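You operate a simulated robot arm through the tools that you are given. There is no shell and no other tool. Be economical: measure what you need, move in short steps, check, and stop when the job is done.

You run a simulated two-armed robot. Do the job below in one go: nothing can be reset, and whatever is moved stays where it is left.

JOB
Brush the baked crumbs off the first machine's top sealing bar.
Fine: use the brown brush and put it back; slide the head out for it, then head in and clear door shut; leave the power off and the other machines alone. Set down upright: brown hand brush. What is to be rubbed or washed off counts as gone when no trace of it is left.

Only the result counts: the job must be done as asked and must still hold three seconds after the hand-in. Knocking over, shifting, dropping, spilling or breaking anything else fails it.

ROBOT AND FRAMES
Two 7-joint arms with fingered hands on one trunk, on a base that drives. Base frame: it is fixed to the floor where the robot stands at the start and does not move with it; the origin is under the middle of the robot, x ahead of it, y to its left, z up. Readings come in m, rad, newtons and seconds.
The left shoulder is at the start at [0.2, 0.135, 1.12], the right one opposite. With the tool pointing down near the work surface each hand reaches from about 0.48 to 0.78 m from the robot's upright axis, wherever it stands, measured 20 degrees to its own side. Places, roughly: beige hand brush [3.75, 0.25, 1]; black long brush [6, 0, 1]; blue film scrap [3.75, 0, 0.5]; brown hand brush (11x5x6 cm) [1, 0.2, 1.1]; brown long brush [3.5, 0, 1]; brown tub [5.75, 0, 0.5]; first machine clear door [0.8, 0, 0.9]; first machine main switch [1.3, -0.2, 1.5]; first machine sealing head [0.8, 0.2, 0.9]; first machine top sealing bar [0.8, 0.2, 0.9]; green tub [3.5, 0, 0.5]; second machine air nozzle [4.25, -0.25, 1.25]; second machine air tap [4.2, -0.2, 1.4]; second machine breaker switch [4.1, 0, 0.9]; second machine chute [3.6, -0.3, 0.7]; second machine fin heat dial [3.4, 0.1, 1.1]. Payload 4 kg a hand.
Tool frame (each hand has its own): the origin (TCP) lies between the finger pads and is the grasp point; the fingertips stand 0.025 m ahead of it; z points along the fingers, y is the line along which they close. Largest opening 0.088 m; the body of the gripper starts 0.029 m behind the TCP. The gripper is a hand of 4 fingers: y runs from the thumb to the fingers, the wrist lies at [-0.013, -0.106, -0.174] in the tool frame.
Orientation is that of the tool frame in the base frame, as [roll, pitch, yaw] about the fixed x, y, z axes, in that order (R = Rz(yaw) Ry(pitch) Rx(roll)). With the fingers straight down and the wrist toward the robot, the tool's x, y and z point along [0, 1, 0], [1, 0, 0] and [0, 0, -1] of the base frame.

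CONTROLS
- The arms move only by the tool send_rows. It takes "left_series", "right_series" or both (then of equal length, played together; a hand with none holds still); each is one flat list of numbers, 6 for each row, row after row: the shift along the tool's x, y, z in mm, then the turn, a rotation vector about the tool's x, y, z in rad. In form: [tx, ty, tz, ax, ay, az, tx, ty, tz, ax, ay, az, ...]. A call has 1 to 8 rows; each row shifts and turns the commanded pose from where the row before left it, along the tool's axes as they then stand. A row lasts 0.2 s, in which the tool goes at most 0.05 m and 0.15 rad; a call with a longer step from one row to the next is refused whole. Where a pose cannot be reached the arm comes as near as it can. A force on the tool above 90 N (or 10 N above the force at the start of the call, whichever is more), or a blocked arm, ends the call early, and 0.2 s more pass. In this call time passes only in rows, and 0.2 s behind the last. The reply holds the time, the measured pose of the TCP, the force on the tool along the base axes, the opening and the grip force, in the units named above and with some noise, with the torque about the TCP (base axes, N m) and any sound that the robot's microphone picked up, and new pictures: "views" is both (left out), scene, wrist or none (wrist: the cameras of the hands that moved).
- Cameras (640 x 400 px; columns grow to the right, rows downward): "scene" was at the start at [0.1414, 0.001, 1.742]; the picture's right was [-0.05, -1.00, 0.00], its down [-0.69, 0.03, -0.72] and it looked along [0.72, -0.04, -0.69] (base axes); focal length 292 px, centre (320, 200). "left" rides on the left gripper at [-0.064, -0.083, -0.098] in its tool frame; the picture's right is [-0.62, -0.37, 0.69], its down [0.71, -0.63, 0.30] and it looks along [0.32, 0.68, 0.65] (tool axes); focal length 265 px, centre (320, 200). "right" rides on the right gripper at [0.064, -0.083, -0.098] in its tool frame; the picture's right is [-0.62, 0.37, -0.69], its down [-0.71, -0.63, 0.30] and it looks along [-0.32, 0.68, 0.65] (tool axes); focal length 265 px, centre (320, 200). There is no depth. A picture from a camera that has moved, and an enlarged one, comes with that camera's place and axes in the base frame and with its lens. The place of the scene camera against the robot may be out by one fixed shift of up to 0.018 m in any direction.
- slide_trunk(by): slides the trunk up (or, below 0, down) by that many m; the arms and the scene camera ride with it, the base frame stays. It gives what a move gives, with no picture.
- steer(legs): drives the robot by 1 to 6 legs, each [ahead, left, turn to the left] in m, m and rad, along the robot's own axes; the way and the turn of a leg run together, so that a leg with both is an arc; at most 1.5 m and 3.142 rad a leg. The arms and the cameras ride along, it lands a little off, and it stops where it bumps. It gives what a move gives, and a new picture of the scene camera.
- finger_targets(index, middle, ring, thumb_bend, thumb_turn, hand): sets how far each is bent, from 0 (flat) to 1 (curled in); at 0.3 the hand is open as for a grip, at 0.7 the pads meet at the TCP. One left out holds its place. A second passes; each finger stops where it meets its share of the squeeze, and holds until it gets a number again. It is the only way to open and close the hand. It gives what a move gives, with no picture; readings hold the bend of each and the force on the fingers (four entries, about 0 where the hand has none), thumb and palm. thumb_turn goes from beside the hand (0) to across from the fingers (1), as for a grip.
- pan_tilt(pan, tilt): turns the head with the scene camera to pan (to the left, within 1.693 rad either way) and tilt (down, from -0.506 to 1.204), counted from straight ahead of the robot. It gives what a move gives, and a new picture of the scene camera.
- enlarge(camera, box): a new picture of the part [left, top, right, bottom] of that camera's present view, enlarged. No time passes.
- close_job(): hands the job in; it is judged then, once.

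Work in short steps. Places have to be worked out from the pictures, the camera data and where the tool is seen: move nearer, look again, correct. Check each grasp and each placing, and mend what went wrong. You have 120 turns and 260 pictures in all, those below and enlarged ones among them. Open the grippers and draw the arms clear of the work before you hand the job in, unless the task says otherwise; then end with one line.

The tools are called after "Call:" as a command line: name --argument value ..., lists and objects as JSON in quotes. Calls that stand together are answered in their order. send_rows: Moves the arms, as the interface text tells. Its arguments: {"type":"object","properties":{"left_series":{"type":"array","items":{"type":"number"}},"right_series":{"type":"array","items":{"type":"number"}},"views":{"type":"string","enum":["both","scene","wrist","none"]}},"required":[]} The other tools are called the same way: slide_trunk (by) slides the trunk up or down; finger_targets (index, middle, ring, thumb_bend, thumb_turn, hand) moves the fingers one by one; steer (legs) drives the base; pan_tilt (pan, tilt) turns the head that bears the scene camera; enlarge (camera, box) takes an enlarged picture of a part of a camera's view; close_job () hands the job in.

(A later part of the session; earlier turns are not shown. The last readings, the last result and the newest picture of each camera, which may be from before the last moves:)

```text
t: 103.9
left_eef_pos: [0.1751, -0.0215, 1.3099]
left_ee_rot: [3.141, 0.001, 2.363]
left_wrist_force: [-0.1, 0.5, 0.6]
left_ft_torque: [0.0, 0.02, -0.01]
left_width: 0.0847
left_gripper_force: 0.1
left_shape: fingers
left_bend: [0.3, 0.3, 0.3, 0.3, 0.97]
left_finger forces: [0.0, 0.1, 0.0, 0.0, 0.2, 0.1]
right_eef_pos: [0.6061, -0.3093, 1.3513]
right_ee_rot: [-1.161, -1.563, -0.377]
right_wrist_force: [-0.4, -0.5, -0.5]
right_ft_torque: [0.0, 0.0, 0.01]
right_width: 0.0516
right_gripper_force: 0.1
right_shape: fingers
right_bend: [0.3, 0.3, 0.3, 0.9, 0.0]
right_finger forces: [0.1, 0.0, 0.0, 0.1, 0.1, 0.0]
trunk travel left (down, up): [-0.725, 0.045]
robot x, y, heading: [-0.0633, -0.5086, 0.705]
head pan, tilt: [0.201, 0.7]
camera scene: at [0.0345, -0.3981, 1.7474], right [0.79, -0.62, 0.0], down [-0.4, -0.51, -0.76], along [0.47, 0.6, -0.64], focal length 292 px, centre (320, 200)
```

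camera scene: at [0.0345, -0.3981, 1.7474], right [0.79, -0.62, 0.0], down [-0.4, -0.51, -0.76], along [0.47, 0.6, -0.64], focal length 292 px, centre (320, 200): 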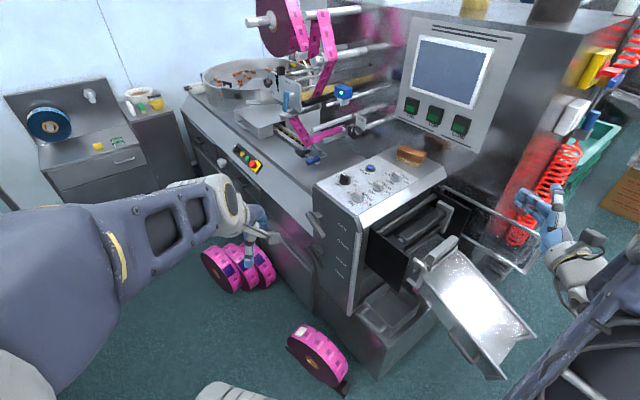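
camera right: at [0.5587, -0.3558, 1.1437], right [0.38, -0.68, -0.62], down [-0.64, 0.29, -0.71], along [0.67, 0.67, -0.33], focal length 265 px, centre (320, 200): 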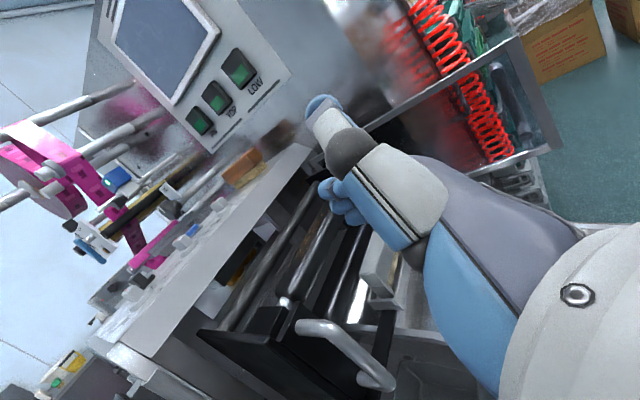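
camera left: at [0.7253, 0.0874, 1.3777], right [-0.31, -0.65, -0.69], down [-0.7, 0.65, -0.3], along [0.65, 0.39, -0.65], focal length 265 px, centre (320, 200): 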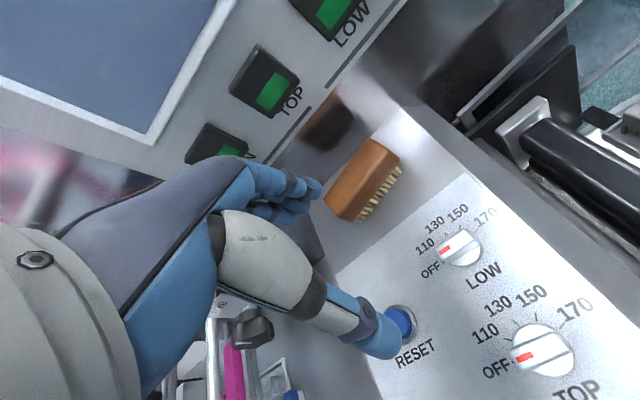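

I nudge ahead to the earlier working spot and lower the right hand in front of the head handle.

Call:
steer --legs '[[0.04, 0, -0.008]]'

Call:
send_rows --right_series '[-46, 0, -5, 0, 0, 0, -46, 0, 0, 0, 0, 0, -46, 0, 0, 0, 0, 0, -46, 0, 0, 0, 0, 0, -46, 0, 0, 0, 0, 0, -46, 0, 0, 0, 0, 0, -46, 0, 0, 0, 0, 0, -46, 0, 0, 0, 0, 0]' --views "none"

Call:
send_rows --right_series '[-40, 0, 0, 0, 0, 0, -24, 0, 10, 0, 0, 0]' --views "both"

```text
t: 104.8
left_eef_pos: [0.2087, 0.0018, 1.3102]
left_ee_rot: [-3.141, 0.0, 2.356]
left_wrist_force: [-0.2, -0.1, -0.2]
left_ft_torque: [0.01, 0.01, 0.01]
left_width: 0.0845
left_gripper_force: 0.0
left_shape: fingers
left_bend: [0.3, 0.3, 0.3, 0.3, 0.97]
left_finger forces: [0.1, 0.0, 0.1, 0.0, 0.0, 0.1]
right_eef_pos: [0.6376, -0.2899, 1.3511]
right_ee_rot: [-1.532, -1.565, -0.015]
right_wrist_force: [0.7, -0.6, -0.2]
right_ft_torque: [0.04, -0.02, 0.04]
right_width: 0.0515
right_gripper_force: 0.0
right_shape: fingers
right_bend: [0.3, 0.3, 0.3, 0.9, 0.0]
right_finger forces: [0.1, 0.0, 0.0, 0.0, 0.1, 0.1]
trunk travel left (down, up): [-0.725, 0.045]
robot x, y, heading: [-0.0338, -0.4833, 0.697]
head pan, tilt: [0.201, 0.7]
camera scene: at [0.0656, -0.3733, 1.7474], right [0.78, -0.62, 0.0], down [-0.4, -0.5, -0.77], along [0.48, 0.6, -0.64], focal length 292 px, centre (320, 200)
```

scene: 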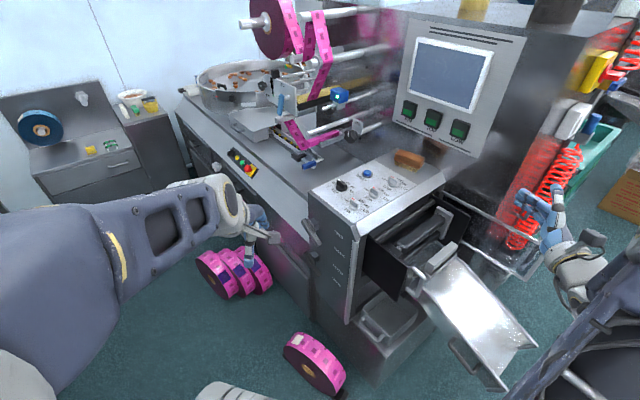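

```text
t: 106.5
left_eef_pos: [0.2097, 0.0021, 1.3113]
left_ee_rot: [3.141, 0.0, 2.357]
left_wrist_force: [-0.2, -0.3, 0.3]
left_ft_torque: [0.04, 0.01, 0.0]
left_width: 0.0842
left_gripper_force: 0.1
left_shape: fingers
left_bend: [0.3, 0.3, 0.3, 0.3, 0.97]
left_finger forces: [0.0, 0.1, 0.0, 0.0, 0.0, 0.0]
right_eef_pos: [0.6324, -0.2954, 0.9808]
right_ee_rot: [-1.495, -1.563, -0.05]
right_wrist_force: [-0.8, 0.2, 0.0]
right_ft_torque: [0.04, -0.04, -0.01]
right_width: 0.0516
right_gripper_force: 0.0
right_shape: fingers
right_bend: [0.3, 0.3, 0.3, 0.9, 0.0]
right_finger forces: [0.0, 0.1, 0.1, 0.1, 0.1, 0.0]
trunk travel left (down, up): [-0.725, 0.045]
robot x, y, heading: [-0.035, -0.4826, 0.7]
head pan, tilt: [0.201, 0.7]
```

```text
t: 107.2
left_eef_pos: [0.2091, 0.001, 1.3104]
left_ee_rot: [-3.141, -0.002, 2.357]
left_wrist_force: [0.1, 0.0, -0.1]
left_ft_torque: [0.0, 0.0, 0.01]
left_width: 0.0848
left_gripper_force: 0.0
left_shape: fingers
left_bend: [0.3, 0.3, 0.3, 0.3, 0.97]
left_finger forces: [0.0, 0.0, 0.0, 0.0, 0.0, 0.1]
right_eef_pos: [0.6337, -0.2839, 0.9162]
right_ee_rot: [-1.302, -1.561, -0.244]
right_wrist_force: [0.2, 0.0, 0.5]
right_ft_torque: [0.03, 0.02, 0.0]
right_width: 0.0516
right_gripper_force: 0.0
right_shape: fingers
right_bend: [0.3, 0.3, 0.3, 0.9, 0.0]
right_finger forces: [0.1, 0.0, 0.0, 0.0, 0.1, 0.1]
trunk travel left (down, up): [-0.725, 0.045]
robot x, y, heading: [-0.0334, -0.482, 0.695]
head pan, tilt: [0.201, 0.7]
camera scene: at [0.0658, -0.3732, 1.7474], right [0.78, -0.62, 0.0], down [-0.4, -0.5, -0.76], along [0.48, 0.6, -0.64], focal length 292 px, centre (320, 200)
camera right: at [0.5526, -0.3842, 0.9811], right [0.38, -0.68, -0.62], down [-0.64, 0.29, -0.71], along [0.66, 0.67, -0.33], focal length 265 px, centre (320, 200)
```

scene: 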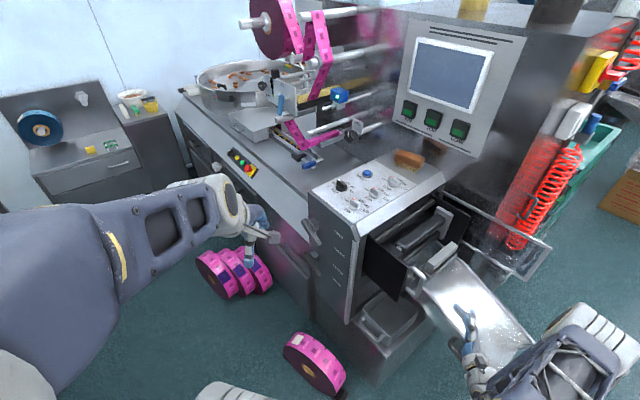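
right: 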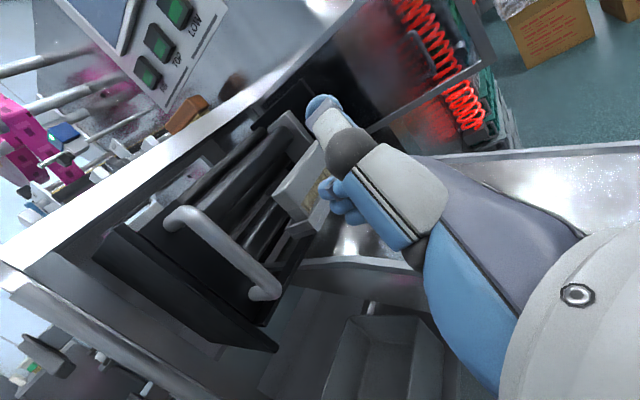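

Aligned again. I advance around the bar and hook it as before.

Call:
send_rows --right_series '[0, 2, 36, 0, 0, 0, 0, 2, 36, 0, 0, 0, 0, 1, 36, 0, 0, 0, 0, 0, 34, 0, 0, 0]' --views "none"

Call:
finger_targets --hand "right" --index 0.8 --middle 0.8 --ring 0.8

Call:
enlarge --camera "right" --box '[100, 80, 440, 360]'

```text
t: 108.2
left_eef_pos: [0.2097, 0.0019, 1.3105]
left_ee_rot: [3.14, 0.0, 2.356]
left_wrist_force: [1.0, -0.6, -0.2]
left_ft_torque: [-0.01, 0.0, 0.03]
left_width: 0.0846
left_gripper_force: 0.0
left_shape: fingers
left_bend: [0.3, 0.3, 0.3, 0.3, 0.97]
left_finger forces: [0.0, 0.0, 0.1, 0.0, 0.1, 0.0]
right_eef_pos: [0.637, -0.1394, 0.919]
right_ee_rot: [-1.332, -1.561, -0.213]
right_wrist_force: [0.0, -0.4, 0.0]
right_ft_torque: [0.01, -0.02, 0.01]
right_width: 0.0516
right_gripper_force: 0.0
right_shape: fingers
right_bend: [0.3, 0.3, 0.3, 0.9, 0.0]
right_finger forces: [0.0, 0.1, 0.0, 0.0, 0.1, 0.0]
trunk travel left (down, up): [-0.725, 0.045]
robot x, y, heading: [-0.0354, -0.4839, 0.693]
head pan, tilt: [0.201, 0.7]
```

```text
t: 109.2
left_eef_pos: [0.2109, 0.0019, 1.3108]
left_ee_rot: [-3.141, 0.0, 2.356]
left_wrist_force: [0.7, 0.2, 0.5]
left_ft_torque: [-0.01, 0.01, 0.03]
left_width: 0.0847
left_gripper_force: 0.0
left_shape: fingers
left_bend: [0.3, 0.3, 0.3, 0.3, 0.97]
left_finger forces: [0.1, 0.0, 0.0, 0.0, 0.0, 0.0]
right_eef_pos: [0.6392, -0.1397, 0.9211]
right_ee_rot: [-1.125, -1.565, -0.424]
right_wrist_force: [23.9, 5.1, -1.9]
right_ft_torque: [0.06, 0.03, 0.56]
right_width: 0.053
right_gripper_force: 12.3
right_shape: fingers
right_bend: [0.8, 0.8, 0.8, 0.9, 0.0]
right_finger forces: [17.6, 0.3, 6.5, 0.1, 0.0, 0.0]
trunk travel left (down, up): [-0.725, 0.045]
robot x, y, heading: [-0.0318, -0.4835, 0.698]
head pan, tilt: [0.201, 0.7]
```

```text
1.43 times, centred on (270, 220) of right
camera zoom: at [0.5579, -0.239, 0.9844], right [0.38, -0.68, -0.62], down [-0.64, 0.29, -0.71], along [0.67, 0.67, -0.33], focal length 379 px, centre (391, 171)
```

zoom: 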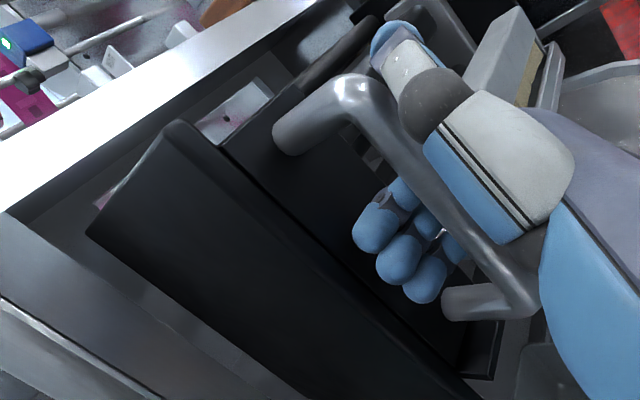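

Hooked. I push the head in (+y) until it seats.

Call:
send_rows --right_series '[0, 0, 25, 0, 0, 0, 0, 0, 30, 0, 0, 0, 0, 0, 30, 0, 0, 0, 0, 0, 30, 0, 0, 0, 0, 0, 30, 0, 0, 0, 0, 0, 30, 0, 0, 0]' --views "both"

Call:
send_rows --right_series '[0, 0, 10, 0, 0, 0, 0, 0, 10, 0, 0, 0, 0, 0, 10, 0, 0, 0, 0, 0, 10, 0, 0, 0]' --views "both"

```text
t: 110.5
left_eef_pos: [0.2119, 0.0009, 1.3105]
left_ee_rot: [-3.139, 0.0, 2.356]
left_wrist_force: [-0.3, 0.8, -0.6]
left_ft_torque: [0.03, -0.01, -0.01]
left_width: 0.0846
left_gripper_force: 0.1
left_shape: fingers
left_bend: [0.3, 0.3, 0.3, 0.3, 0.97]
left_finger forces: [0.0, 0.1, 0.1, 0.1, 0.0, 0.0]
right_eef_pos: [0.6358, 0.0301, 0.9208]
right_ee_rot: [-1.4, -1.562, -0.155]
right_wrist_force: [45.5, 2.3, -9.2]
right_ft_torque: [0.25, 0.02, 1.04]
right_width: 0.052
right_gripper_force: 22.0
right_shape: fingers
right_bend: [0.8, 0.8, 0.8, 0.9, 0.0]
right_finger forces: [27.4, 3.3, 14.0, 0.1, 0.1, 0.0]
trunk travel left (down, up): [-0.725, 0.045]
robot x, y, heading: [-0.0309, -0.4852, 0.697]
head pan, tilt: [0.201, 0.7]
camera scene: at [0.0679, -0.3731, 1.7471], right [0.78, -0.62, 0.0], down [-0.4, -0.5, -0.76], along [0.48, 0.6, -0.64], focal length 292 px, centre (320, 200)
camera right: at [0.5555, -0.0683, 0.9851], right [0.37, -0.69, -0.62], down [-0.64, 0.3, -0.71], along [0.67, 0.66, -0.33], focal length 265 px, centre (320, 200)
```

scene: 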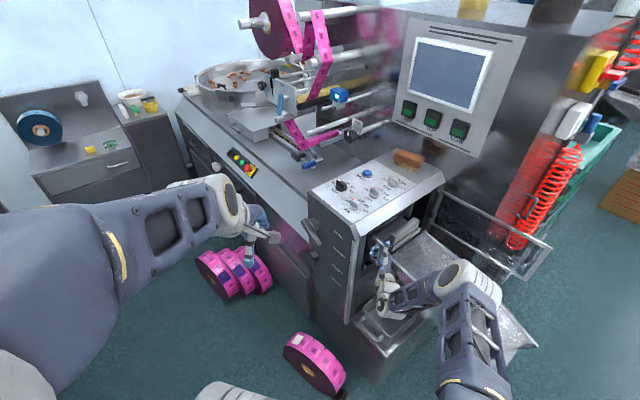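
right: 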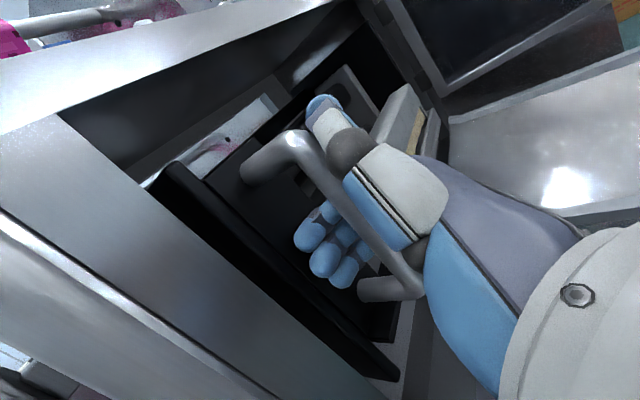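

```text
t: 111.5
left_eef_pos: [0.2114, 0.0019, 1.3114]
left_ee_rot: [-3.141, 0.0, 2.357]
left_wrist_force: [-0.2, -0.4, -0.8]
left_ft_torque: [0.0, -0.03, -0.01]
left_width: 0.0846
left_gripper_force: 0.0
left_shape: fingers
left_bend: [0.3, 0.3, 0.3, 0.3, 0.97]
left_finger forces: [0.0, 0.1, 0.0, 0.0, 0.0, 0.1]
right_eef_pos: [0.636, 0.0716, 0.92]
right_ee_rot: [-1.143, -1.561, -0.413]
right_wrist_force: [43.8, 0.3, -5.4]
right_ft_torque: [0.12, -0.05, 0.9]
right_width: 0.0517
right_gripper_force: 21.6
right_shape: fingers
right_bend: [0.8, 0.8, 0.8, 0.9, 0.0]
right_finger forces: [26.6, 3.1, 13.1, 0.0, 0.1, 0.0]
trunk travel left (down, up): [-0.725, 0.045]
robot x, y, heading: [-0.0338, -0.4834, 0.699]
head pan, tilt: [0.201, 0.7]
camera scene: at [0.0675, -0.3732, 1.7473], right [0.78, -0.62, 0.0], down [-0.4, -0.5, -0.76], along [0.48, 0.6, -0.64], focal length 292 px, centre (320, 200)
camera right: at [0.5554, -0.0267, 0.9846], right [0.37, -0.69, -0.63], down [-0.64, 0.3, -0.71], along [0.67, 0.66, -0.33], focal length 265 px, centre (320, 200)
```

scene: 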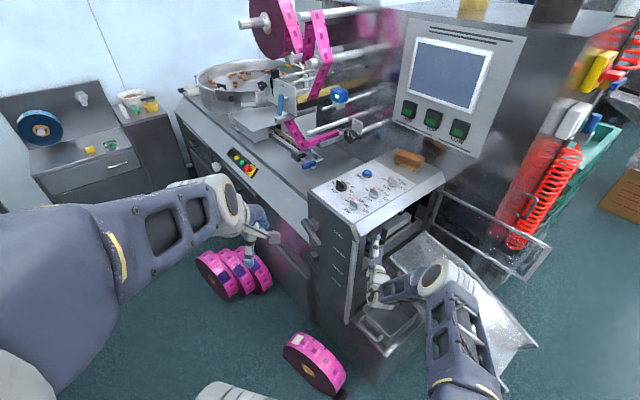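
right: 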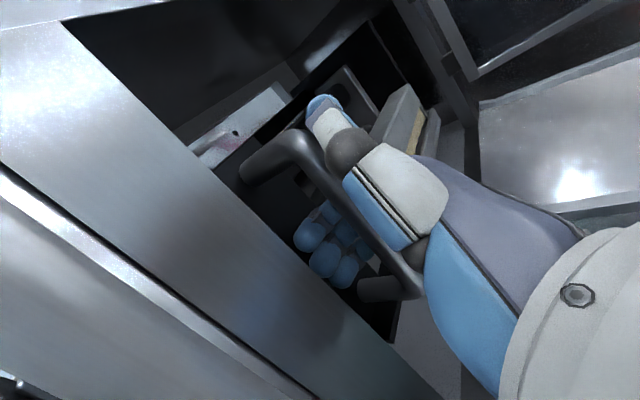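

Nearly seated; no end-stop force yet. I push a few millimetres more.

Call:
send_rows --right_series '[0, 0, 5, 0, 0, 0, 0, 0, 5, 0, 0, 0]' --views "none"

Call:
send_rows --right_series '[0, 0, 5, 0, 0, 0]' --views "wrist"

```text
t: 112.2
left_eef_pos: [0.21, 0.0024, 1.3107]
left_ee_rot: [-3.14, 0.0, 2.356]
left_wrist_force: [-0.3, -0.5, 0.0]
left_ft_torque: [-0.02, -0.02, 0.02]
left_width: 0.0845
left_gripper_force: 0.1
left_shape: fingers
left_bend: [0.3, 0.3, 0.3, 0.3, 0.97]
left_finger forces: [0.0, 0.0, 0.1, 0.0, 0.1, 0.0]
right_eef_pos: [0.636, 0.0816, 0.9215]
right_ee_rot: [-1.23, -1.561, -0.324]
right_wrist_force: [42.7, 2.6, -6.3]
right_ft_torque: [0.16, -0.02, 0.98]
right_width: 0.0521
right_gripper_force: 21.9
right_shape: fingers
right_bend: [0.8, 0.8, 0.8, 0.9, 0.0]
right_finger forces: [26.7, 3.2, 13.3, 0.0, 0.0, 0.0]
trunk travel left (down, up): [-0.725, 0.045]
robot x, y, heading: [-0.0304, -0.4851, 0.697]
head pan, tilt: [0.201, 0.7]
```

```text
t: 112.5
left_eef_pos: [0.2123, 0.0023, 1.3098]
left_ee_rot: [-3.139, 0.001, 2.355]
left_wrist_force: [-1.1, -0.6, -0.2]
left_ft_torque: [0.01, 0.02, 0.0]
left_width: 0.0845
left_gripper_force: 0.2
left_shape: fingers
left_bend: [0.3, 0.3, 0.3, 0.3, 0.97]
left_finger forces: [0.0, 0.0, 0.0, 0.0, 0.0, 0.0]
right_eef_pos: [0.6363, 0.0867, 0.9197]
right_ee_rot: [-1.295, -1.564, -0.265]
right_wrist_force: [42.9, -3.4, -4.4]
right_ft_torque: [0.06, -0.08, 0.82]
right_width: 0.052
right_gripper_force: 20.6
right_shape: fingers
right_bend: [0.8, 0.8, 0.8, 0.9, 0.0]
right_finger forces: [26.2, 3.1, 12.9, 0.0, 0.1, 0.1]
trunk travel left (down, up): [-0.725, 0.045]
robot x, y, heading: [-0.0329, -0.4836, 0.696]
head pan, tilt: [0.201, 0.7]
camera right: at [0.5553, -0.012, 0.9845], right [0.37, -0.69, -0.63], down [-0.64, 0.3, -0.71], along [0.67, 0.66, -0.33], focal length 265 px, centre (320, 200)
```

right: 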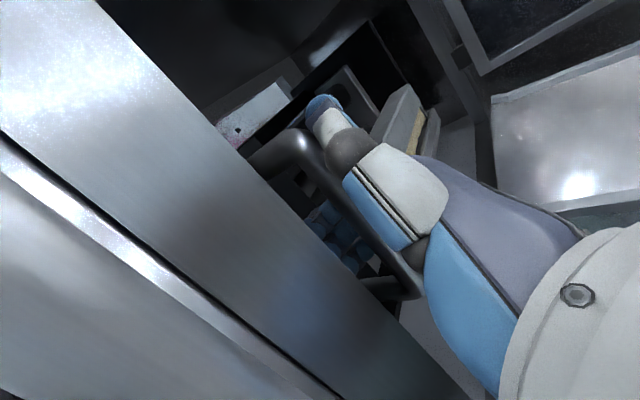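

I continue in small steps to find the end stop.

Call:
send_rows --right_series '[0, 0, 4, 0, 0, 0]' --views "none"

Call:
send_rows --right_series '[0, 0, 4, 0, 0, 0]' --views "none"

Call:
enlarge --camera "scene" --box '[320, 160, 480, 320]'

```text
t: 113.0
left_eef_pos: [0.2107, 0.0011, 1.3115]
left_ee_rot: [-3.14, 0.0, 2.357]
left_wrist_force: [-0.4, 0.5, 0.0]
left_ft_torque: [0.0, -0.02, 0.01]
left_width: 0.0845
left_gripper_force: 0.1
left_shape: fingers
left_bend: [0.3, 0.3, 0.3, 0.3, 0.97]
left_finger forces: [0.0, 0.1, 0.0, 0.0, 0.0, 0.1]
right_eef_pos: [0.6374, 0.0881, 0.9201]
right_ee_rot: [-1.335, -1.561, -0.228]
right_wrist_force: [37.6, -19.9, -1.1]
right_ft_torque: [-0.02, -0.13, 0.45]
right_width: 0.0522
right_gripper_force: 19.8
right_shape: fingers
right_bend: [0.8, 0.8, 0.8, 0.9, 0.0]
right_finger forces: [24.5, 2.1, 12.4, 0.0, 0.7, 0.0]
trunk travel left (down, up): [-0.725, 0.045]
robot x, y, heading: [-0.0333, -0.4853, 0.694]
head pan, tilt: [0.201, 0.7]
```

```text
t: 113.3
left_eef_pos: [0.2111, 0.0016, 1.3107]
left_ee_rot: [3.141, -0.001, 2.357]
left_wrist_force: [-0.7, 0.4, 0.5]
left_ft_torque: [0.01, 0.01, 0.03]
left_width: 0.0846
left_gripper_force: 0.0
left_shape: fingers
left_bend: [0.3, 0.3, 0.3, 0.3, 0.97]
left_finger forces: [0.0, 0.0, 0.0, 0.0, 0.0, 0.1]
right_eef_pos: [0.6371, 0.0914, 0.9189]
right_ee_rot: [-1.189, -1.561, -0.375]
right_wrist_force: [34.9, -35.3, -0.3]
right_ft_torque: [0.17, -0.17, 0.2]
right_width: 0.0539
right_gripper_force: 20.8
right_shape: fingers
right_bend: [0.8, 0.8, 0.8, 0.9, 0.0]
right_finger forces: [23.8, 1.0, 11.9, 0.0, 5.2, 0.1]
trunk travel left (down, up): [-0.725, 0.045]
robot x, y, heading: [-0.0305, -0.482, 0.697]
head pan, tilt: [0.201, 0.7]
```

```text
2.50 times, centred on (400, 240) of scene
camera zoom: at [0.0671, -0.3747, 1.7474], right [0.78, -0.62, 0.0], down [-0.4, -0.5, -0.77], along [0.48, 0.6, -0.64], focal length 730 px, centre (120, 100)
```

zoom: 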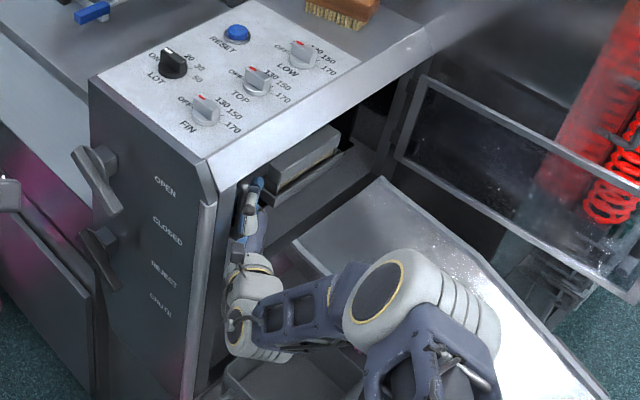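

The end stop gives 35 N: the head is in. I uncurl and withdraw the hand.

Call:
send_rows --right_series '[0, 0, -6, 0, 0, 0]' --views "none"

Call:
finger_targets --hand "right" --index 0.3 --middle 0.3 --ring 0.3

Call:
send_rows --right_series '[0, 0, -30, 0, 0, 0, 0, 0, -40, 0, 0, 0, 0, 0, -45, 0, 0, 0, 0, 0, -45, 0, 0, 0, 0, 0, -45, 0, 0, 0, 0, 0, -45, 0, 0, 0]' --views "both"

Call:
enlarge --camera "right" --box '[80, 120, 440, 400]'

```text
t: 113.8
left_eef_pos: [0.2106, 0.0022, 1.311]
left_ee_rot: [-3.139, 0.001, 2.356]
left_wrist_force: [-0.2, -0.3, 0.6]
left_ft_torque: [-0.03, 0.03, 0.02]
left_width: 0.0846
left_gripper_force: 0.0
left_shape: fingers
left_bend: [0.3, 0.3, 0.3, 0.3, 0.97]
left_finger forces: [0.0, 0.0, 0.0, 0.0, 0.1, 0.0]
right_eef_pos: [0.6376, 0.0901, 0.9201]
right_ee_rot: [-1.053, -1.561, -0.507]
right_wrist_force: [43.8, -9.9, -5.6]
right_ft_torque: [0.18, -0.01, 0.81]
right_width: 0.0528
right_gripper_force: 22.4
right_shape: fingers
right_bend: [0.8, 0.8, 0.8, 0.9, 0.0]
right_finger forces: [28.0, 1.8, 13.8, 0.1, 1.9, 0.0]
trunk travel left (down, up): [-0.725, 0.045]
robot x, y, heading: [-0.031, -0.4816, 0.695]
head pan, tilt: [0.201, 0.7]
```

```text
t: 114.8
left_eef_pos: [0.209, 0.0005, 1.3109]
left_ee_rot: [-3.141, -0.001, 2.357]
left_wrist_force: [-0.2, 0.7, -0.4]
left_ft_torque: [0.02, 0.0, -0.02]
left_width: 0.0846
left_gripper_force: 0.1
left_shape: fingers
left_bend: [0.3, 0.3, 0.3, 0.3, 0.97]
left_finger forces: [0.0, 0.1, 0.1, 0.0, 0.1, 0.1]
right_eef_pos: [0.6295, 0.0909, 0.9197]
right_ee_rot: [-1.35, -1.561, -0.197]
right_wrist_force: [13.0, -15.5, 2.6]
right_ft_torque: [0.41, 0.37, 0.05]
right_width: 0.0525
right_gripper_force: 9.0
right_shape: fingers
right_bend: [0.29, 0.3, 0.3, 0.9, 0.0]
right_finger forces: [6.5, 0.0, 0.1, 0.0, 11.7, 0.1]
trunk travel left (down, up): [-0.725, 0.045]
robot x, y, heading: [-0.0322, -0.4798, 0.699]
head pan, tilt: [0.201, 0.7]
```

```text
t: 116.2
left_eef_pos: [0.2099, 0.0025, 1.311]
left_ee_rot: [-3.139, 0.0, 2.356]
left_wrist_force: [0.4, -0.5, -0.1]
left_ft_torque: [-0.03, 0.02, -0.02]
left_width: 0.0848
left_gripper_force: 0.0
left_shape: fingers
left_bend: [0.3, 0.3, 0.3, 0.3, 0.97]
left_finger forces: [0.1, 0.0, 0.0, 0.0, 0.1, 0.0]
right_eef_pos: [0.6362, -0.1609, 0.9183]
right_ee_rot: [-1.481, -1.564, -0.065]
right_wrist_force: [-0.4, 0.1, 0.2]
right_ft_torque: [0.0, 0.01, 0.01]
right_width: 0.0513
right_gripper_force: 0.0
right_shape: fingers
right_bend: [0.3, 0.3, 0.3, 0.9, 0.0]
right_finger forces: [0.1, 0.1, 0.0, 0.1, 0.0, 0.1]
trunk travel left (down, up): [-0.725, 0.045]
robot x, y, heading: [-0.0341, -0.4853, 0.697]
head pan, tilt: [0.201, 0.7]
camera scene: at [0.0657, -0.3727, 1.7474], right [0.78, -0.62, 0.0], down [-0.4, -0.5, -0.76], along [0.48, 0.6, -0.64], focal length 292 px, centre (320, 200)
camera right: at [0.5556, -0.2603, 0.9823], right [0.38, -0.68, -0.62], down [-0.64, 0.29, -0.71], along [0.66, 0.67, -0.33], focal length 265 px, centre (320, 200)
```

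scene: 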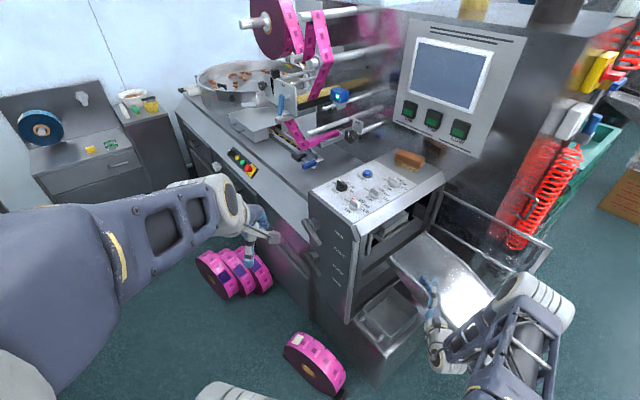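
right: 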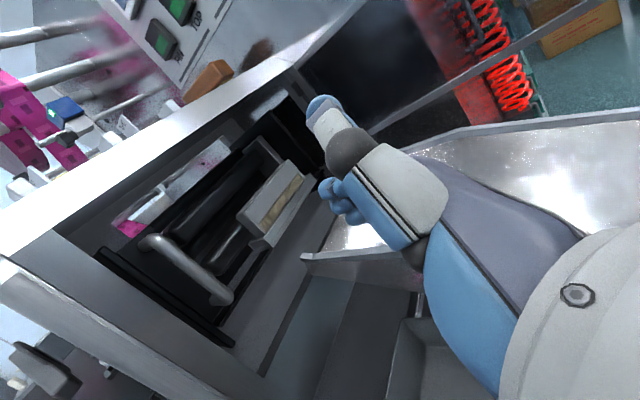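

```text
1.43 times, centred on (260, 260) of right
camera zoom: at [0.5556, -0.2603, 0.9823], right [0.38, -0.68, -0.62], down [-0.64, 0.29, -0.71], along [0.66, 0.67, -0.33], focal length 379 px, centre (406, 114)
```

zoom: 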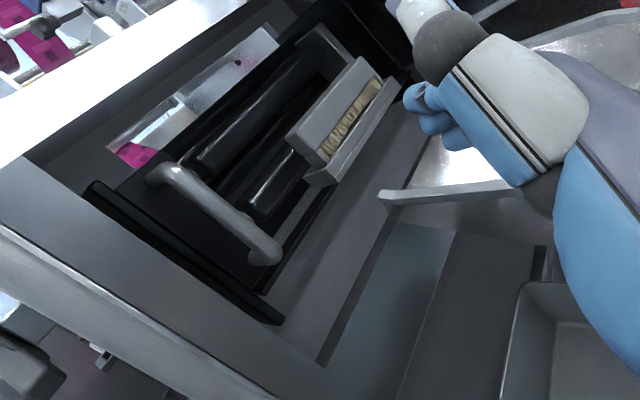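

The head is in as it was. Next the door (free edge at about (1.02,-0.345), handle on its far side): I back the hand off, drive closer, and will draw the door round from its outer side.

Call:
send_rows --right_series '[0, 0, -45, 0, 0, 0, 0, 0, -45, 0, 0, 0, 25, 0, -40, 0, 0, 0, 45, 0, -20, 0, 0, 0, 45, 0, 0, 0, 0, 0, 45, 0, 0, 0, 0, 0]' --views "none"

Call:
steer --legs '[[0.18, -0.33, 0]]'

Call:
send_rows --right_series '[0, 0, 0, 0, 0, 0]' --views "wrist"

```text
t: 117.5
left_eef_pos: [0.2102, 0.0016, 1.3103]
left_ee_rot: [-3.141, -0.002, 2.356]
left_wrist_force: [-0.2, 0.1, -0.1]
left_ft_torque: [-0.02, 0.03, 0.01]
left_width: 0.0846
left_gripper_force: 0.2
left_shape: fingers
left_bend: [0.3, 0.3, 0.3, 0.3, 0.97]
left_finger forces: [0.0, 0.1, 0.1, 0.0, 0.0, 0.0]
right_eef_pos: [0.6431, -0.3068, 1.0788]
right_ee_rot: [-1.366, -1.561, -0.179]
right_wrist_force: [0.2, -0.3, -0.7]
right_ft_torque: [0.01, -0.01, 0.04]
right_width: 0.0511
right_gripper_force: 0.0
right_shape: fingers
right_bend: [0.3, 0.3, 0.3, 0.9, 0.0]
right_finger forces: [0.0, 0.1, 0.0, 0.0, 0.0, 0.0]
trunk travel left (down, up): [-0.725, 0.045]
robot x, y, heading: [-0.0337, -0.4831, 0.693]
head pan, tilt: [0.201, 0.7]
```

```text
t: 119.6
left_eef_pos: [0.5042, -0.1084, 1.3108]
left_ee_rot: [-3.139, -0.001, 2.358]
left_wrist_force: [0.0, -0.2, 0.5]
left_ft_torque: [0.02, 0.01, 0.02]
left_width: 0.0844
left_gripper_force: 0.0
left_shape: fingers
left_bend: [0.3, 0.3, 0.3, 0.3, 0.97]
left_finger forces: [0.1, 0.0, 0.0, 0.1, 0.1, 0.0]
right_eef_pos: [0.9369, -0.4167, 1.0787]
right_ee_rot: [-1.384, -1.563, -0.161]
right_wrist_force: [1.4, 0.4, -0.1]
right_ft_torque: [-0.01, -0.04, 0.0]
right_width: 0.0513
right_gripper_force: 0.0
right_shape: fingers
right_bend: [0.3, 0.3, 0.3, 0.9, 0.0]
right_finger forces: [0.1, 0.0, 0.0, 0.1, 0.0, 0.0]
trunk travel left (down, up): [-0.725, 0.045]
robot x, y, heading: [0.264, -0.5972, 0.696]
head pan, tilt: [0.201, 0.7]
stopped in leg 1: the robot was blocked; the commanded pose is now the measured one
camera scene: at [0.3609, -0.4839, 1.7473], right [0.78, -0.62, 0.0], down [-0.4, -0.5, -0.76], along [0.48, 0.6, -0.64], focal length 292 px, centre (320, 200)
```

scene: 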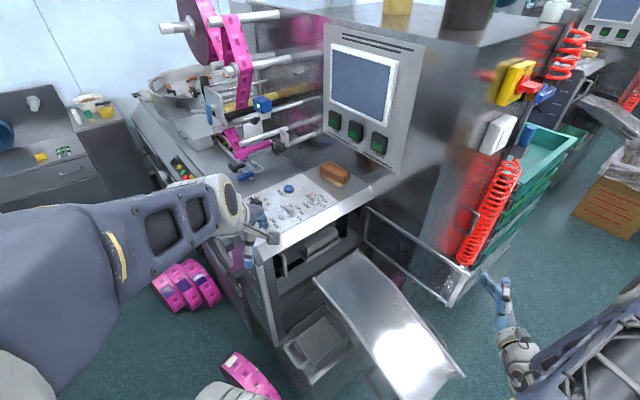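

```text
t: 120.0
left_eef_pos: [0.5042, -0.1086, 1.3107]
left_ee_rot: [-3.14, 0.0, 2.357]
left_wrist_force: [-0.1, -0.7, -0.7]
left_ft_torque: [0.02, 0.01, -0.02]
left_width: 0.0845
left_gripper_force: 0.1
left_shape: fingers
left_bend: [0.3, 0.3, 0.3, 0.3, 0.97]
left_finger forces: [0.1, 0.1, 0.1, 0.0, 0.0, 0.0]
right_eef_pos: [0.9359, -0.4178, 1.0802]
right_ee_rot: [-1.461, -1.565, -0.085]
right_wrist_force: [0.7, -0.1, -0.1]
right_ft_torque: [0.04, -0.02, -0.01]
right_width: 0.0512
right_gripper_force: 0.0
right_shape: fingers
right_bend: [0.3, 0.3, 0.3, 0.9, 0.0]
right_finger forces: [0.1, 0.1, 0.0, 0.0, 0.1, 0.1]
trunk travel left (down, up): [-0.725, 0.045]
robot x, y, heading: [0.2647, -0.5926, 0.692]
head pan, tilt: [0.201, 0.7]
camera right: at [0.8569, -0.5163, 1.144], right [0.38, -0.68, -0.62], down [-0.64, 0.29, -0.71], along [0.66, 0.67, -0.33], focal length 265 px, centre (320, 200)
```

right: 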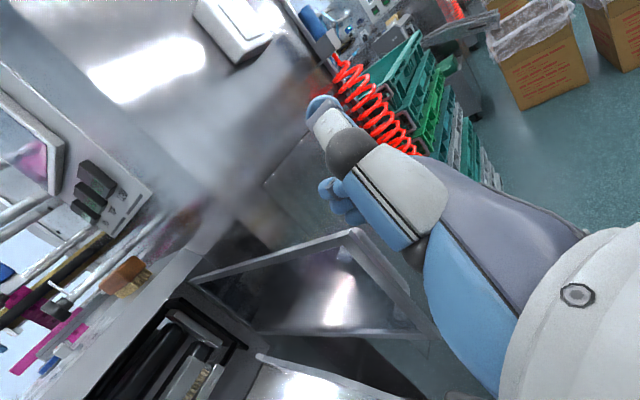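

The base was blocked slightly short; I look around to see what it touched.

Call:
pan_tilt --pan -0.5 --tilt 1.0

```text
t: 121.1
left_eef_pos: [0.5055, -0.1089, 1.3105]
left_ee_rot: [-3.139, 0.002, 2.358]
left_wrist_force: [-0.1, -0.1, 0.0]
left_ft_torque: [-0.02, 0.0, 0.01]
left_width: 0.0845
left_gripper_force: 0.0
left_shape: fingers
left_bend: [0.3, 0.3, 0.3, 0.3, 0.97]
left_finger forces: [0.0, 0.1, 0.0, 0.0, 0.0, 0.0]
right_eef_pos: [0.9368, -0.4171, 1.0792]
right_ee_rot: [-1.433, -1.563, -0.111]
right_wrist_force: [-0.1, 0.4, 0.0]
right_ft_torque: [0.01, 0.0, 0.0]
right_width: 0.0511
right_gripper_force: 0.0
right_shape: fingers
right_bend: [0.3, 0.3, 0.3, 0.9, 0.0]
right_finger forces: [0.1, 0.0, 0.0, 0.0, 0.0, 0.0]
trunk travel left (down, up): [-0.725, 0.045]
robot x, y, heading: [0.2616, -0.5908, 0.696]
head pan, tilt: [-0.499, 1.0]
camera scene: at [0.376, -0.5365, 1.724], right [0.2, -0.98, 0.0], down [-0.82, -0.17, -0.54], along [0.53, 0.11, -0.84], focal length 292 px, centre (320, 200)
```

scene: 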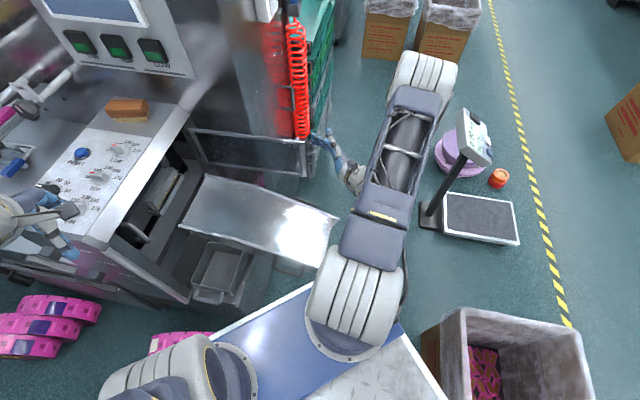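

It stopped beside the carton on the right, which shows no shift relative to the scale. I step slightly away from it, then take the right hand around the door's free edge.

Call:
steer --legs '[[0.0, 0.05, 0]]'

Call:
send_rows --right_series '[0, 20, -40, 0, 0, 0, 0, 40, -25, 0, 0, 0, 0, 45, 0, 0, 0, 0, 0, 45, 0, 0, 0, 0, 0, 40, 0, 0, 0, 0]' --views "both"

```text
t: 122.0
left_eef_pos: [0.4736, -0.0703, 1.3107]
left_ee_rot: [-3.141, -0.001, 2.356]
left_wrist_force: [0.1, -0.3, 0.2]
left_ft_torque: [-0.02, -0.01, 0.01]
left_width: 0.0845
left_gripper_force: 0.1
left_shape: fingers
left_bend: [0.3, 0.3, 0.3, 0.3, 0.97]
left_finger forces: [0.0, 0.1, 0.0, 0.1, 0.1, 0.0]
right_eef_pos: [0.9039, -0.3786, 1.0786]
right_ee_rot: [-1.222, -1.563, -0.324]
right_wrist_force: [-1.3, -0.3, 0.4]
right_ft_torque: [-0.01, 0.0, -0.02]
right_width: 0.0514
right_gripper_force: 0.1
right_shape: fingers
right_bend: [0.3, 0.3, 0.3, 0.9, 0.0]
right_finger forces: [0.0, 0.0, 0.0, 0.0, 0.0, 0.1]
trunk travel left (down, up): [-0.725, 0.045]
robot x, y, heading: [0.2312, -0.5564, 0.694]
head pan, tilt: [-0.499, 1.0]
camera scene: at [0.344, -0.4984, 1.724], right [0.2, -0.98, 0.0], down [-0.83, -0.16, -0.54], along [0.53, 0.11, -0.84], focal length 292 px, centre (320, 200)
```

scene: 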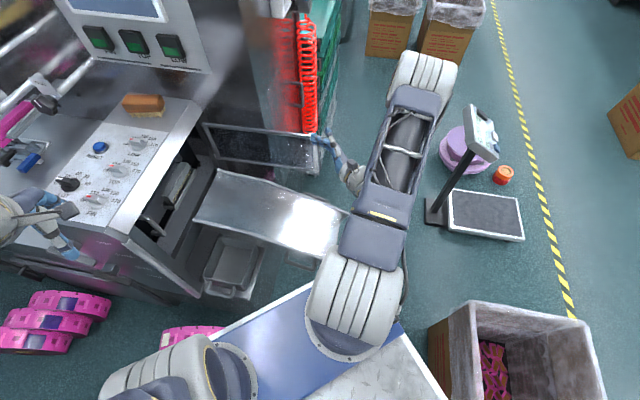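

```text
t: 123.2
left_eef_pos: [0.4714, -0.0696, 1.3112]
left_ee_rot: [-3.14, -0.001, 2.358]
left_wrist_force: [0.5, 0.4, -0.2]
left_ft_torque: [0.02, 0.02, 0.03]
left_width: 0.0844
left_gripper_force: 0.1
left_shape: fingers
left_bend: [0.3, 0.3, 0.3, 0.3, 0.97]
left_finger forces: [0.0, 0.1, 0.0, 0.1, 0.0, 0.1]
right_eef_pos: [1.0952, -0.4395, 1.0791]
right_ee_rot: [-1.409, -1.562, -0.137]
right_wrist_force: [-0.8, 0.6, 0.1]
right_ft_torque: [0.0, -0.02, -0.01]
right_width: 0.0512
right_gripper_force: 0.1
right_shape: fingers
right_bend: [0.3, 0.3, 0.3, 0.9, 0.0]
right_finger forces: [0.0, 0.0, 0.0, 0.0, 0.1, 0.0]
trunk travel left (down, up): [-0.725, 0.045]
robot x, y, heading: [0.2289, -0.5512, 0.701]
head pan, tilt: [-0.499, 1.0]
camera scene: at [0.3437, -0.4983, 1.724], right [0.2, -0.98, 0.0], down [-0.83, -0.16, -0.54], along [0.53, 0.11, -0.84], focal length 292 px, centre (320, 200)
camera right: at [1.0155, -0.5387, 1.1439], right [0.38, -0.68, -0.62], down [-0.64, 0.29, -0.71], along [0.66, 0.67, -0.33], focal length 265 px, centre (320, 200)
```

scene: 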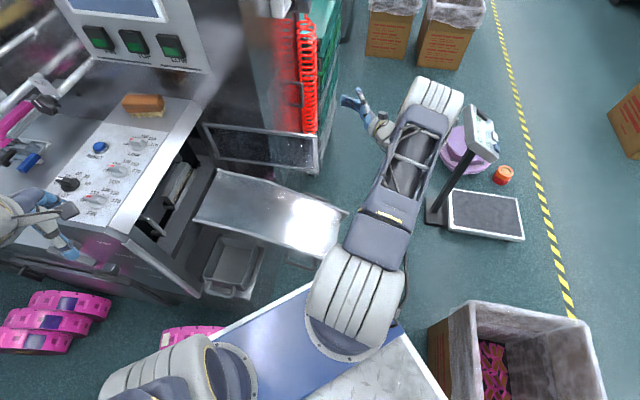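
right: 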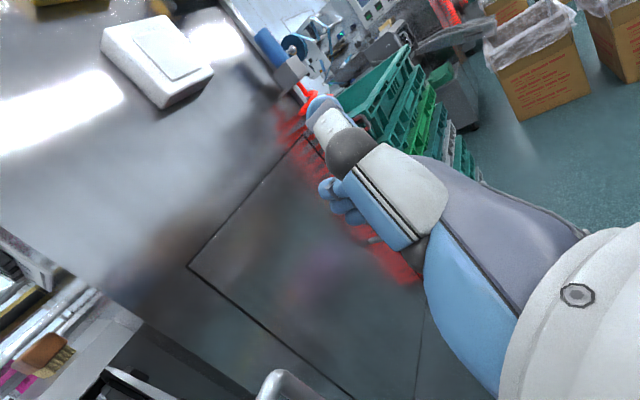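

The hand is past the door's edge. I lower it to handle height, then move +y alongside the outer face.

Call:
send_rows --right_series '[-42, 5, 0, 0, 0, 0, -42, 0, 0, 0, 0, 0, -38, 0, 0, 0, 0, 0, 0, 0, 35, 0, 0, 0]' --views "both"

Call:
enlarge --camera "scene" --box '[200, 60, 460, 240]'

```text
t: 124.2
left_eef_pos: [0.4724, -0.0714, 1.3105]
left_ee_rot: [3.142, 0.001, 2.355]
left_wrist_force: [0.1, 0.8, -0.4]
left_ft_torque: [0.07, -0.02, 0.05]
left_width: 0.0847
left_gripper_force: 0.0
left_shape: fingers
left_bend: [0.3, 0.3, 0.3, 0.3, 0.97]
left_finger forces: [0.1, 0.0, 0.1, 0.0, 0.0, 0.0]
right_eef_pos: [1.0975, -0.4062, 0.9571]
right_ee_rot: [-1.408, -1.563, -0.139]
right_wrist_force: [0.4, -0.4, -0.4]
right_ft_torque: [-0.05, 0.06, -0.02]
right_width: 0.0513
right_gripper_force: 0.0
right_shape: fingers
right_bend: [0.3, 0.3, 0.3, 0.9, 0.0]
right_finger forces: [0.0, 0.0, 0.0, 0.0, 0.0, 0.1]
trunk travel left (down, up): [-0.725, 0.045]
robot x, y, heading: [0.2284, -0.5542, 0.695]
head pan, tilt: [-0.499, 1.0]
camera scene: at [0.3439, -0.4985, 1.724], right [0.19, -0.98, 0.0], down [-0.83, -0.16, -0.54], along [0.53, 0.11, -0.84], focal length 292 px, centre (320, 200)
camera right: at [1.0163, -0.5051, 1.0222], right [0.38, -0.68, -0.62], down [-0.64, 0.29, -0.71], along [0.67, 0.67, -0.33], focal length 265 px, centre (320, 200)
```

scene: 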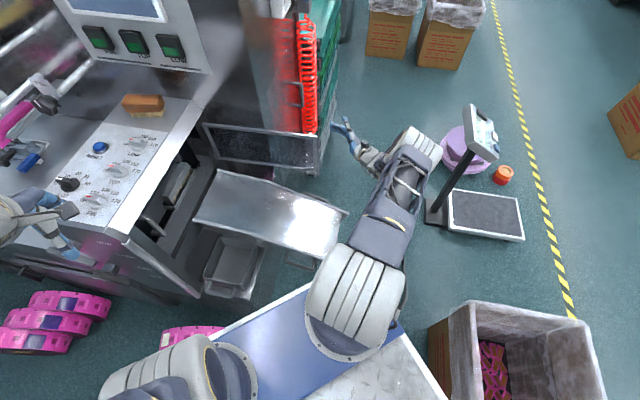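
right: 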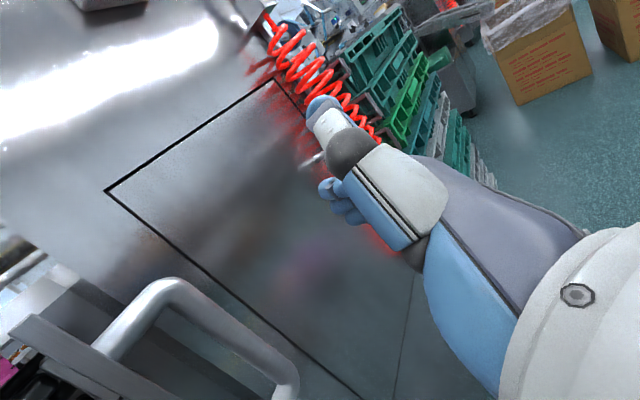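

```text
2.22 times, centred on (330, 150) of scene
camera zoom: at [0.3439, -0.4985, 1.724], right [0.19, -0.98, 0.0], down [-0.83, -0.16, -0.54], along [0.53, 0.11, -0.84], focal length 648 px, centre (298, 311)
```

zoom: 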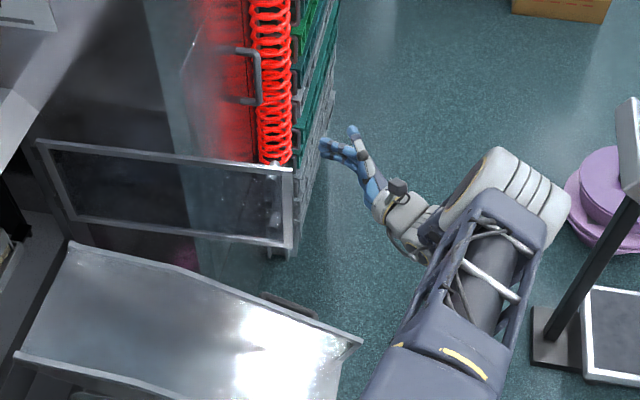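

The handle bar is at about (1.05, -0.35, 0.95), just left of the fingers. I slide +y beside it, then draw -x so the fingers push the handle round.

Call:
send_rows --right_series '[0, 8, 25, 0, 0, 0, 0, 0, 22, 0, 0, 0]' --views "wrist"

Call:
send_rows --right_series '[0, -35, 0, 0, 0, 0, 0, -35, 0, 0, 0, 0, 0, -35, 0, 0, 0, 0, 0, -35, 0, 0, 0, 0]' --views "both"

```text
t: 124.8
left_eef_pos: [0.4724, -0.0696, 1.3101]
left_ee_rot: [-3.14, 0.002, 2.358]
left_wrist_force: [0.4, -1.6, -0.4]
left_ft_torque: [0.0, 0.0, 0.0]
left_width: 0.0846
left_gripper_force: 0.1
left_shape: fingers
left_bend: [0.3, 0.3, 0.3, 0.3, 0.97]
left_finger forces: [0.0, 0.0, 0.1, 0.0, 0.0, 0.0]
right_eef_pos: [1.1048, -0.3613, 0.9568]
right_ee_rot: [-1.344, -1.561, -0.201]
right_wrist_force: [-0.1, -0.1, -0.3]
right_ft_torque: [-0.02, 0.01, -0.01]
right_width: 0.0514
right_gripper_force: 0.1
right_shape: fingers
right_bend: [0.3, 0.3, 0.3, 0.9, 0.0]
right_finger forces: [0.1, 0.1, 0.0, 0.0, 0.1, 0.1]
trunk travel left (down, up): [-0.725, 0.045]
robot x, y, heading: [0.2303, -0.5537, 0.698]
head pan, tilt: [-0.499, 1.0]
camera right: at [1.0249, -0.4603, 1.0217], right [0.38, -0.68, -0.62], down [-0.64, 0.29, -0.71], along [0.67, 0.67, -0.33], focal length 265 px, centre (320, 200)
```

right: 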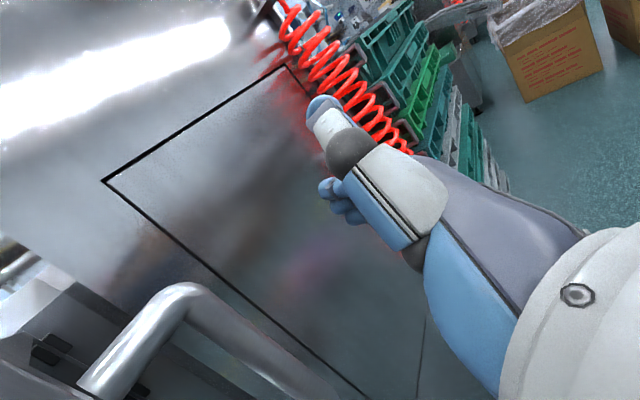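

```text
t: 125.8
left_eef_pos: [0.4742, -0.0705, 1.3108]
left_ee_rot: [-3.139, -0.002, 2.355]
left_wrist_force: [-0.5, -0.1, -0.1]
left_ft_torque: [-0.04, 0.02, -0.02]
left_width: 0.0845
left_gripper_force: 0.0
left_shape: fingers
left_bend: [0.3, 0.3, 0.3, 0.3, 0.97]
left_finger forces: [0.0, 0.0, 0.0, 0.0, 0.1, 0.0]
right_eef_pos: [0.9658, -0.3616, 0.9568]
right_ee_rot: [-1.17, -1.564, -0.378]
right_wrist_force: [1.0, -5.5, -0.1]
right_ft_torque: [-0.01, -0.05, -0.29]
right_width: 0.0514
right_gripper_force: 3.3
right_shape: fingers
right_bend: [0.3, 0.3, 0.3, 0.9, 0.0]
right_finger forces: [1.6, 4.5, 0.0, 0.1, 0.0, 0.0]
trunk travel left (down, up): [-0.725, 0.045]
robot x, y, heading: [0.2327, -0.555, 0.696]
head pan, tilt: [-0.499, 1.0]
camera scene: at [0.344, -0.4985, 1.724], right [0.2, -0.98, 0.0], down [-0.83, -0.16, -0.54], along [0.53, 0.11, -0.84], focal length 292 px, centre (320, 200)
camera right: at [0.8862, -0.4614, 1.0221], right [0.38, -0.68, -0.62], down [-0.64, 0.29, -0.71], along [0.67, 0.67, -0.33], focal length 265 px, centre (320, 200)
```

scene: 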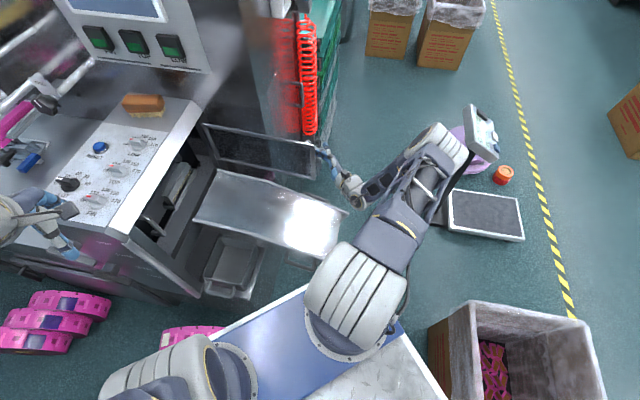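
right: 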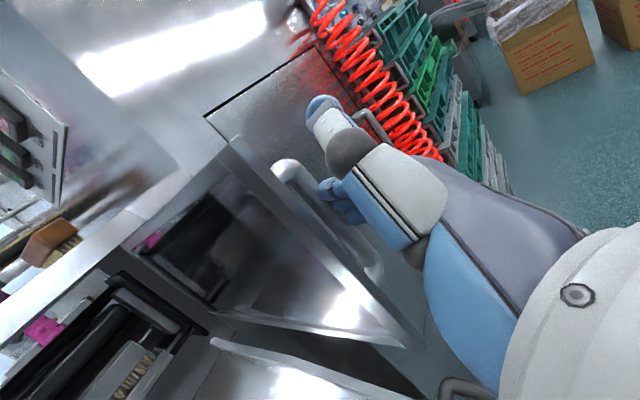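

The fingers are carrying the handle; I continue along the arc.

Call:
send_rows --right_series '[0, -32, 3, 0, 0, 0, 0, -32, 6, 0, 0, 0, 0, -30, 10, 0, 0, 0, 0, -28, 13, 0, 0, 0]' --views "both"

```text
t: 127.0
left_eef_pos: [0.473, -0.0733, 1.3107]
left_ee_rot: [-3.141, -0.001, 2.355]
left_wrist_force: [0.2, 0.6, -0.1]
left_ft_torque: [0.03, 0.0, -0.03]
left_width: 0.0842
left_gripper_force: 0.0
left_shape: fingers
left_bend: [0.3, 0.3, 0.3, 0.3, 0.97]
left_finger forces: [0.0, 0.0, 0.1, 0.1, 0.0, 0.0]
right_eef_pos: [0.8459, -0.3428, 0.9564]
right_ee_rot: [-2.248, -1.56, 0.681]
right_wrist_force: [-6.5, -21.7, 2.7]
right_ft_torque: [0.1, -0.18, -0.97]
right_width: 0.0509
right_gripper_force: 11.0
right_shape: fingers
right_bend: [0.32, 0.3, 0.3, 0.9, 0.0]
right_finger forces: [17.6, 5.0, 0.0, 0.1, 0.0, 0.1]
trunk travel left (down, up): [-0.725, 0.045]
robot x, y, heading: [0.2297, -0.5575, 0.697]
head pan, tilt: [-0.499, 1.0]
stopped in row 4 (right hand): the force on the tool passed its limit at 91 N (the readings are from after the stop); the commanded pose is now the measured one
camera scene: at [0.3431, -0.501, 1.7241], right [0.19, -0.98, 0.0], down [-0.83, -0.16, -0.54], along [0.53, 0.11, -0.84], focal length 292 px, centre (320, 200)
camera right: at [0.7641, -0.4404, 1.0221], right [0.36, -0.7, -0.62], down [-0.64, 0.3, -0.71], along [0.68, 0.65, -0.34], focal length 265 px, centre (320, 200)
```

scene: 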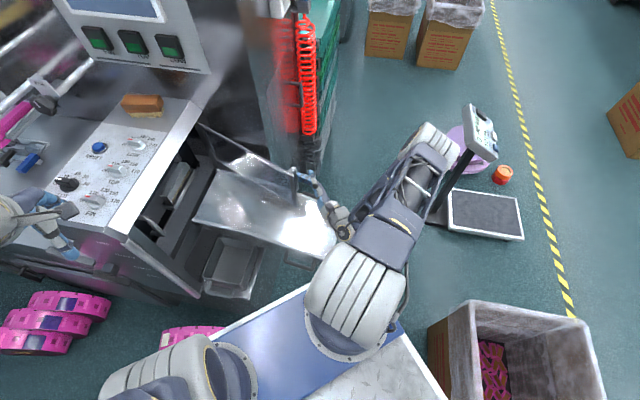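
right: 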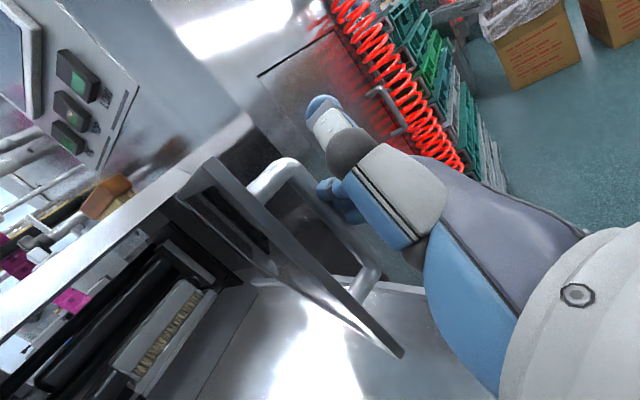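

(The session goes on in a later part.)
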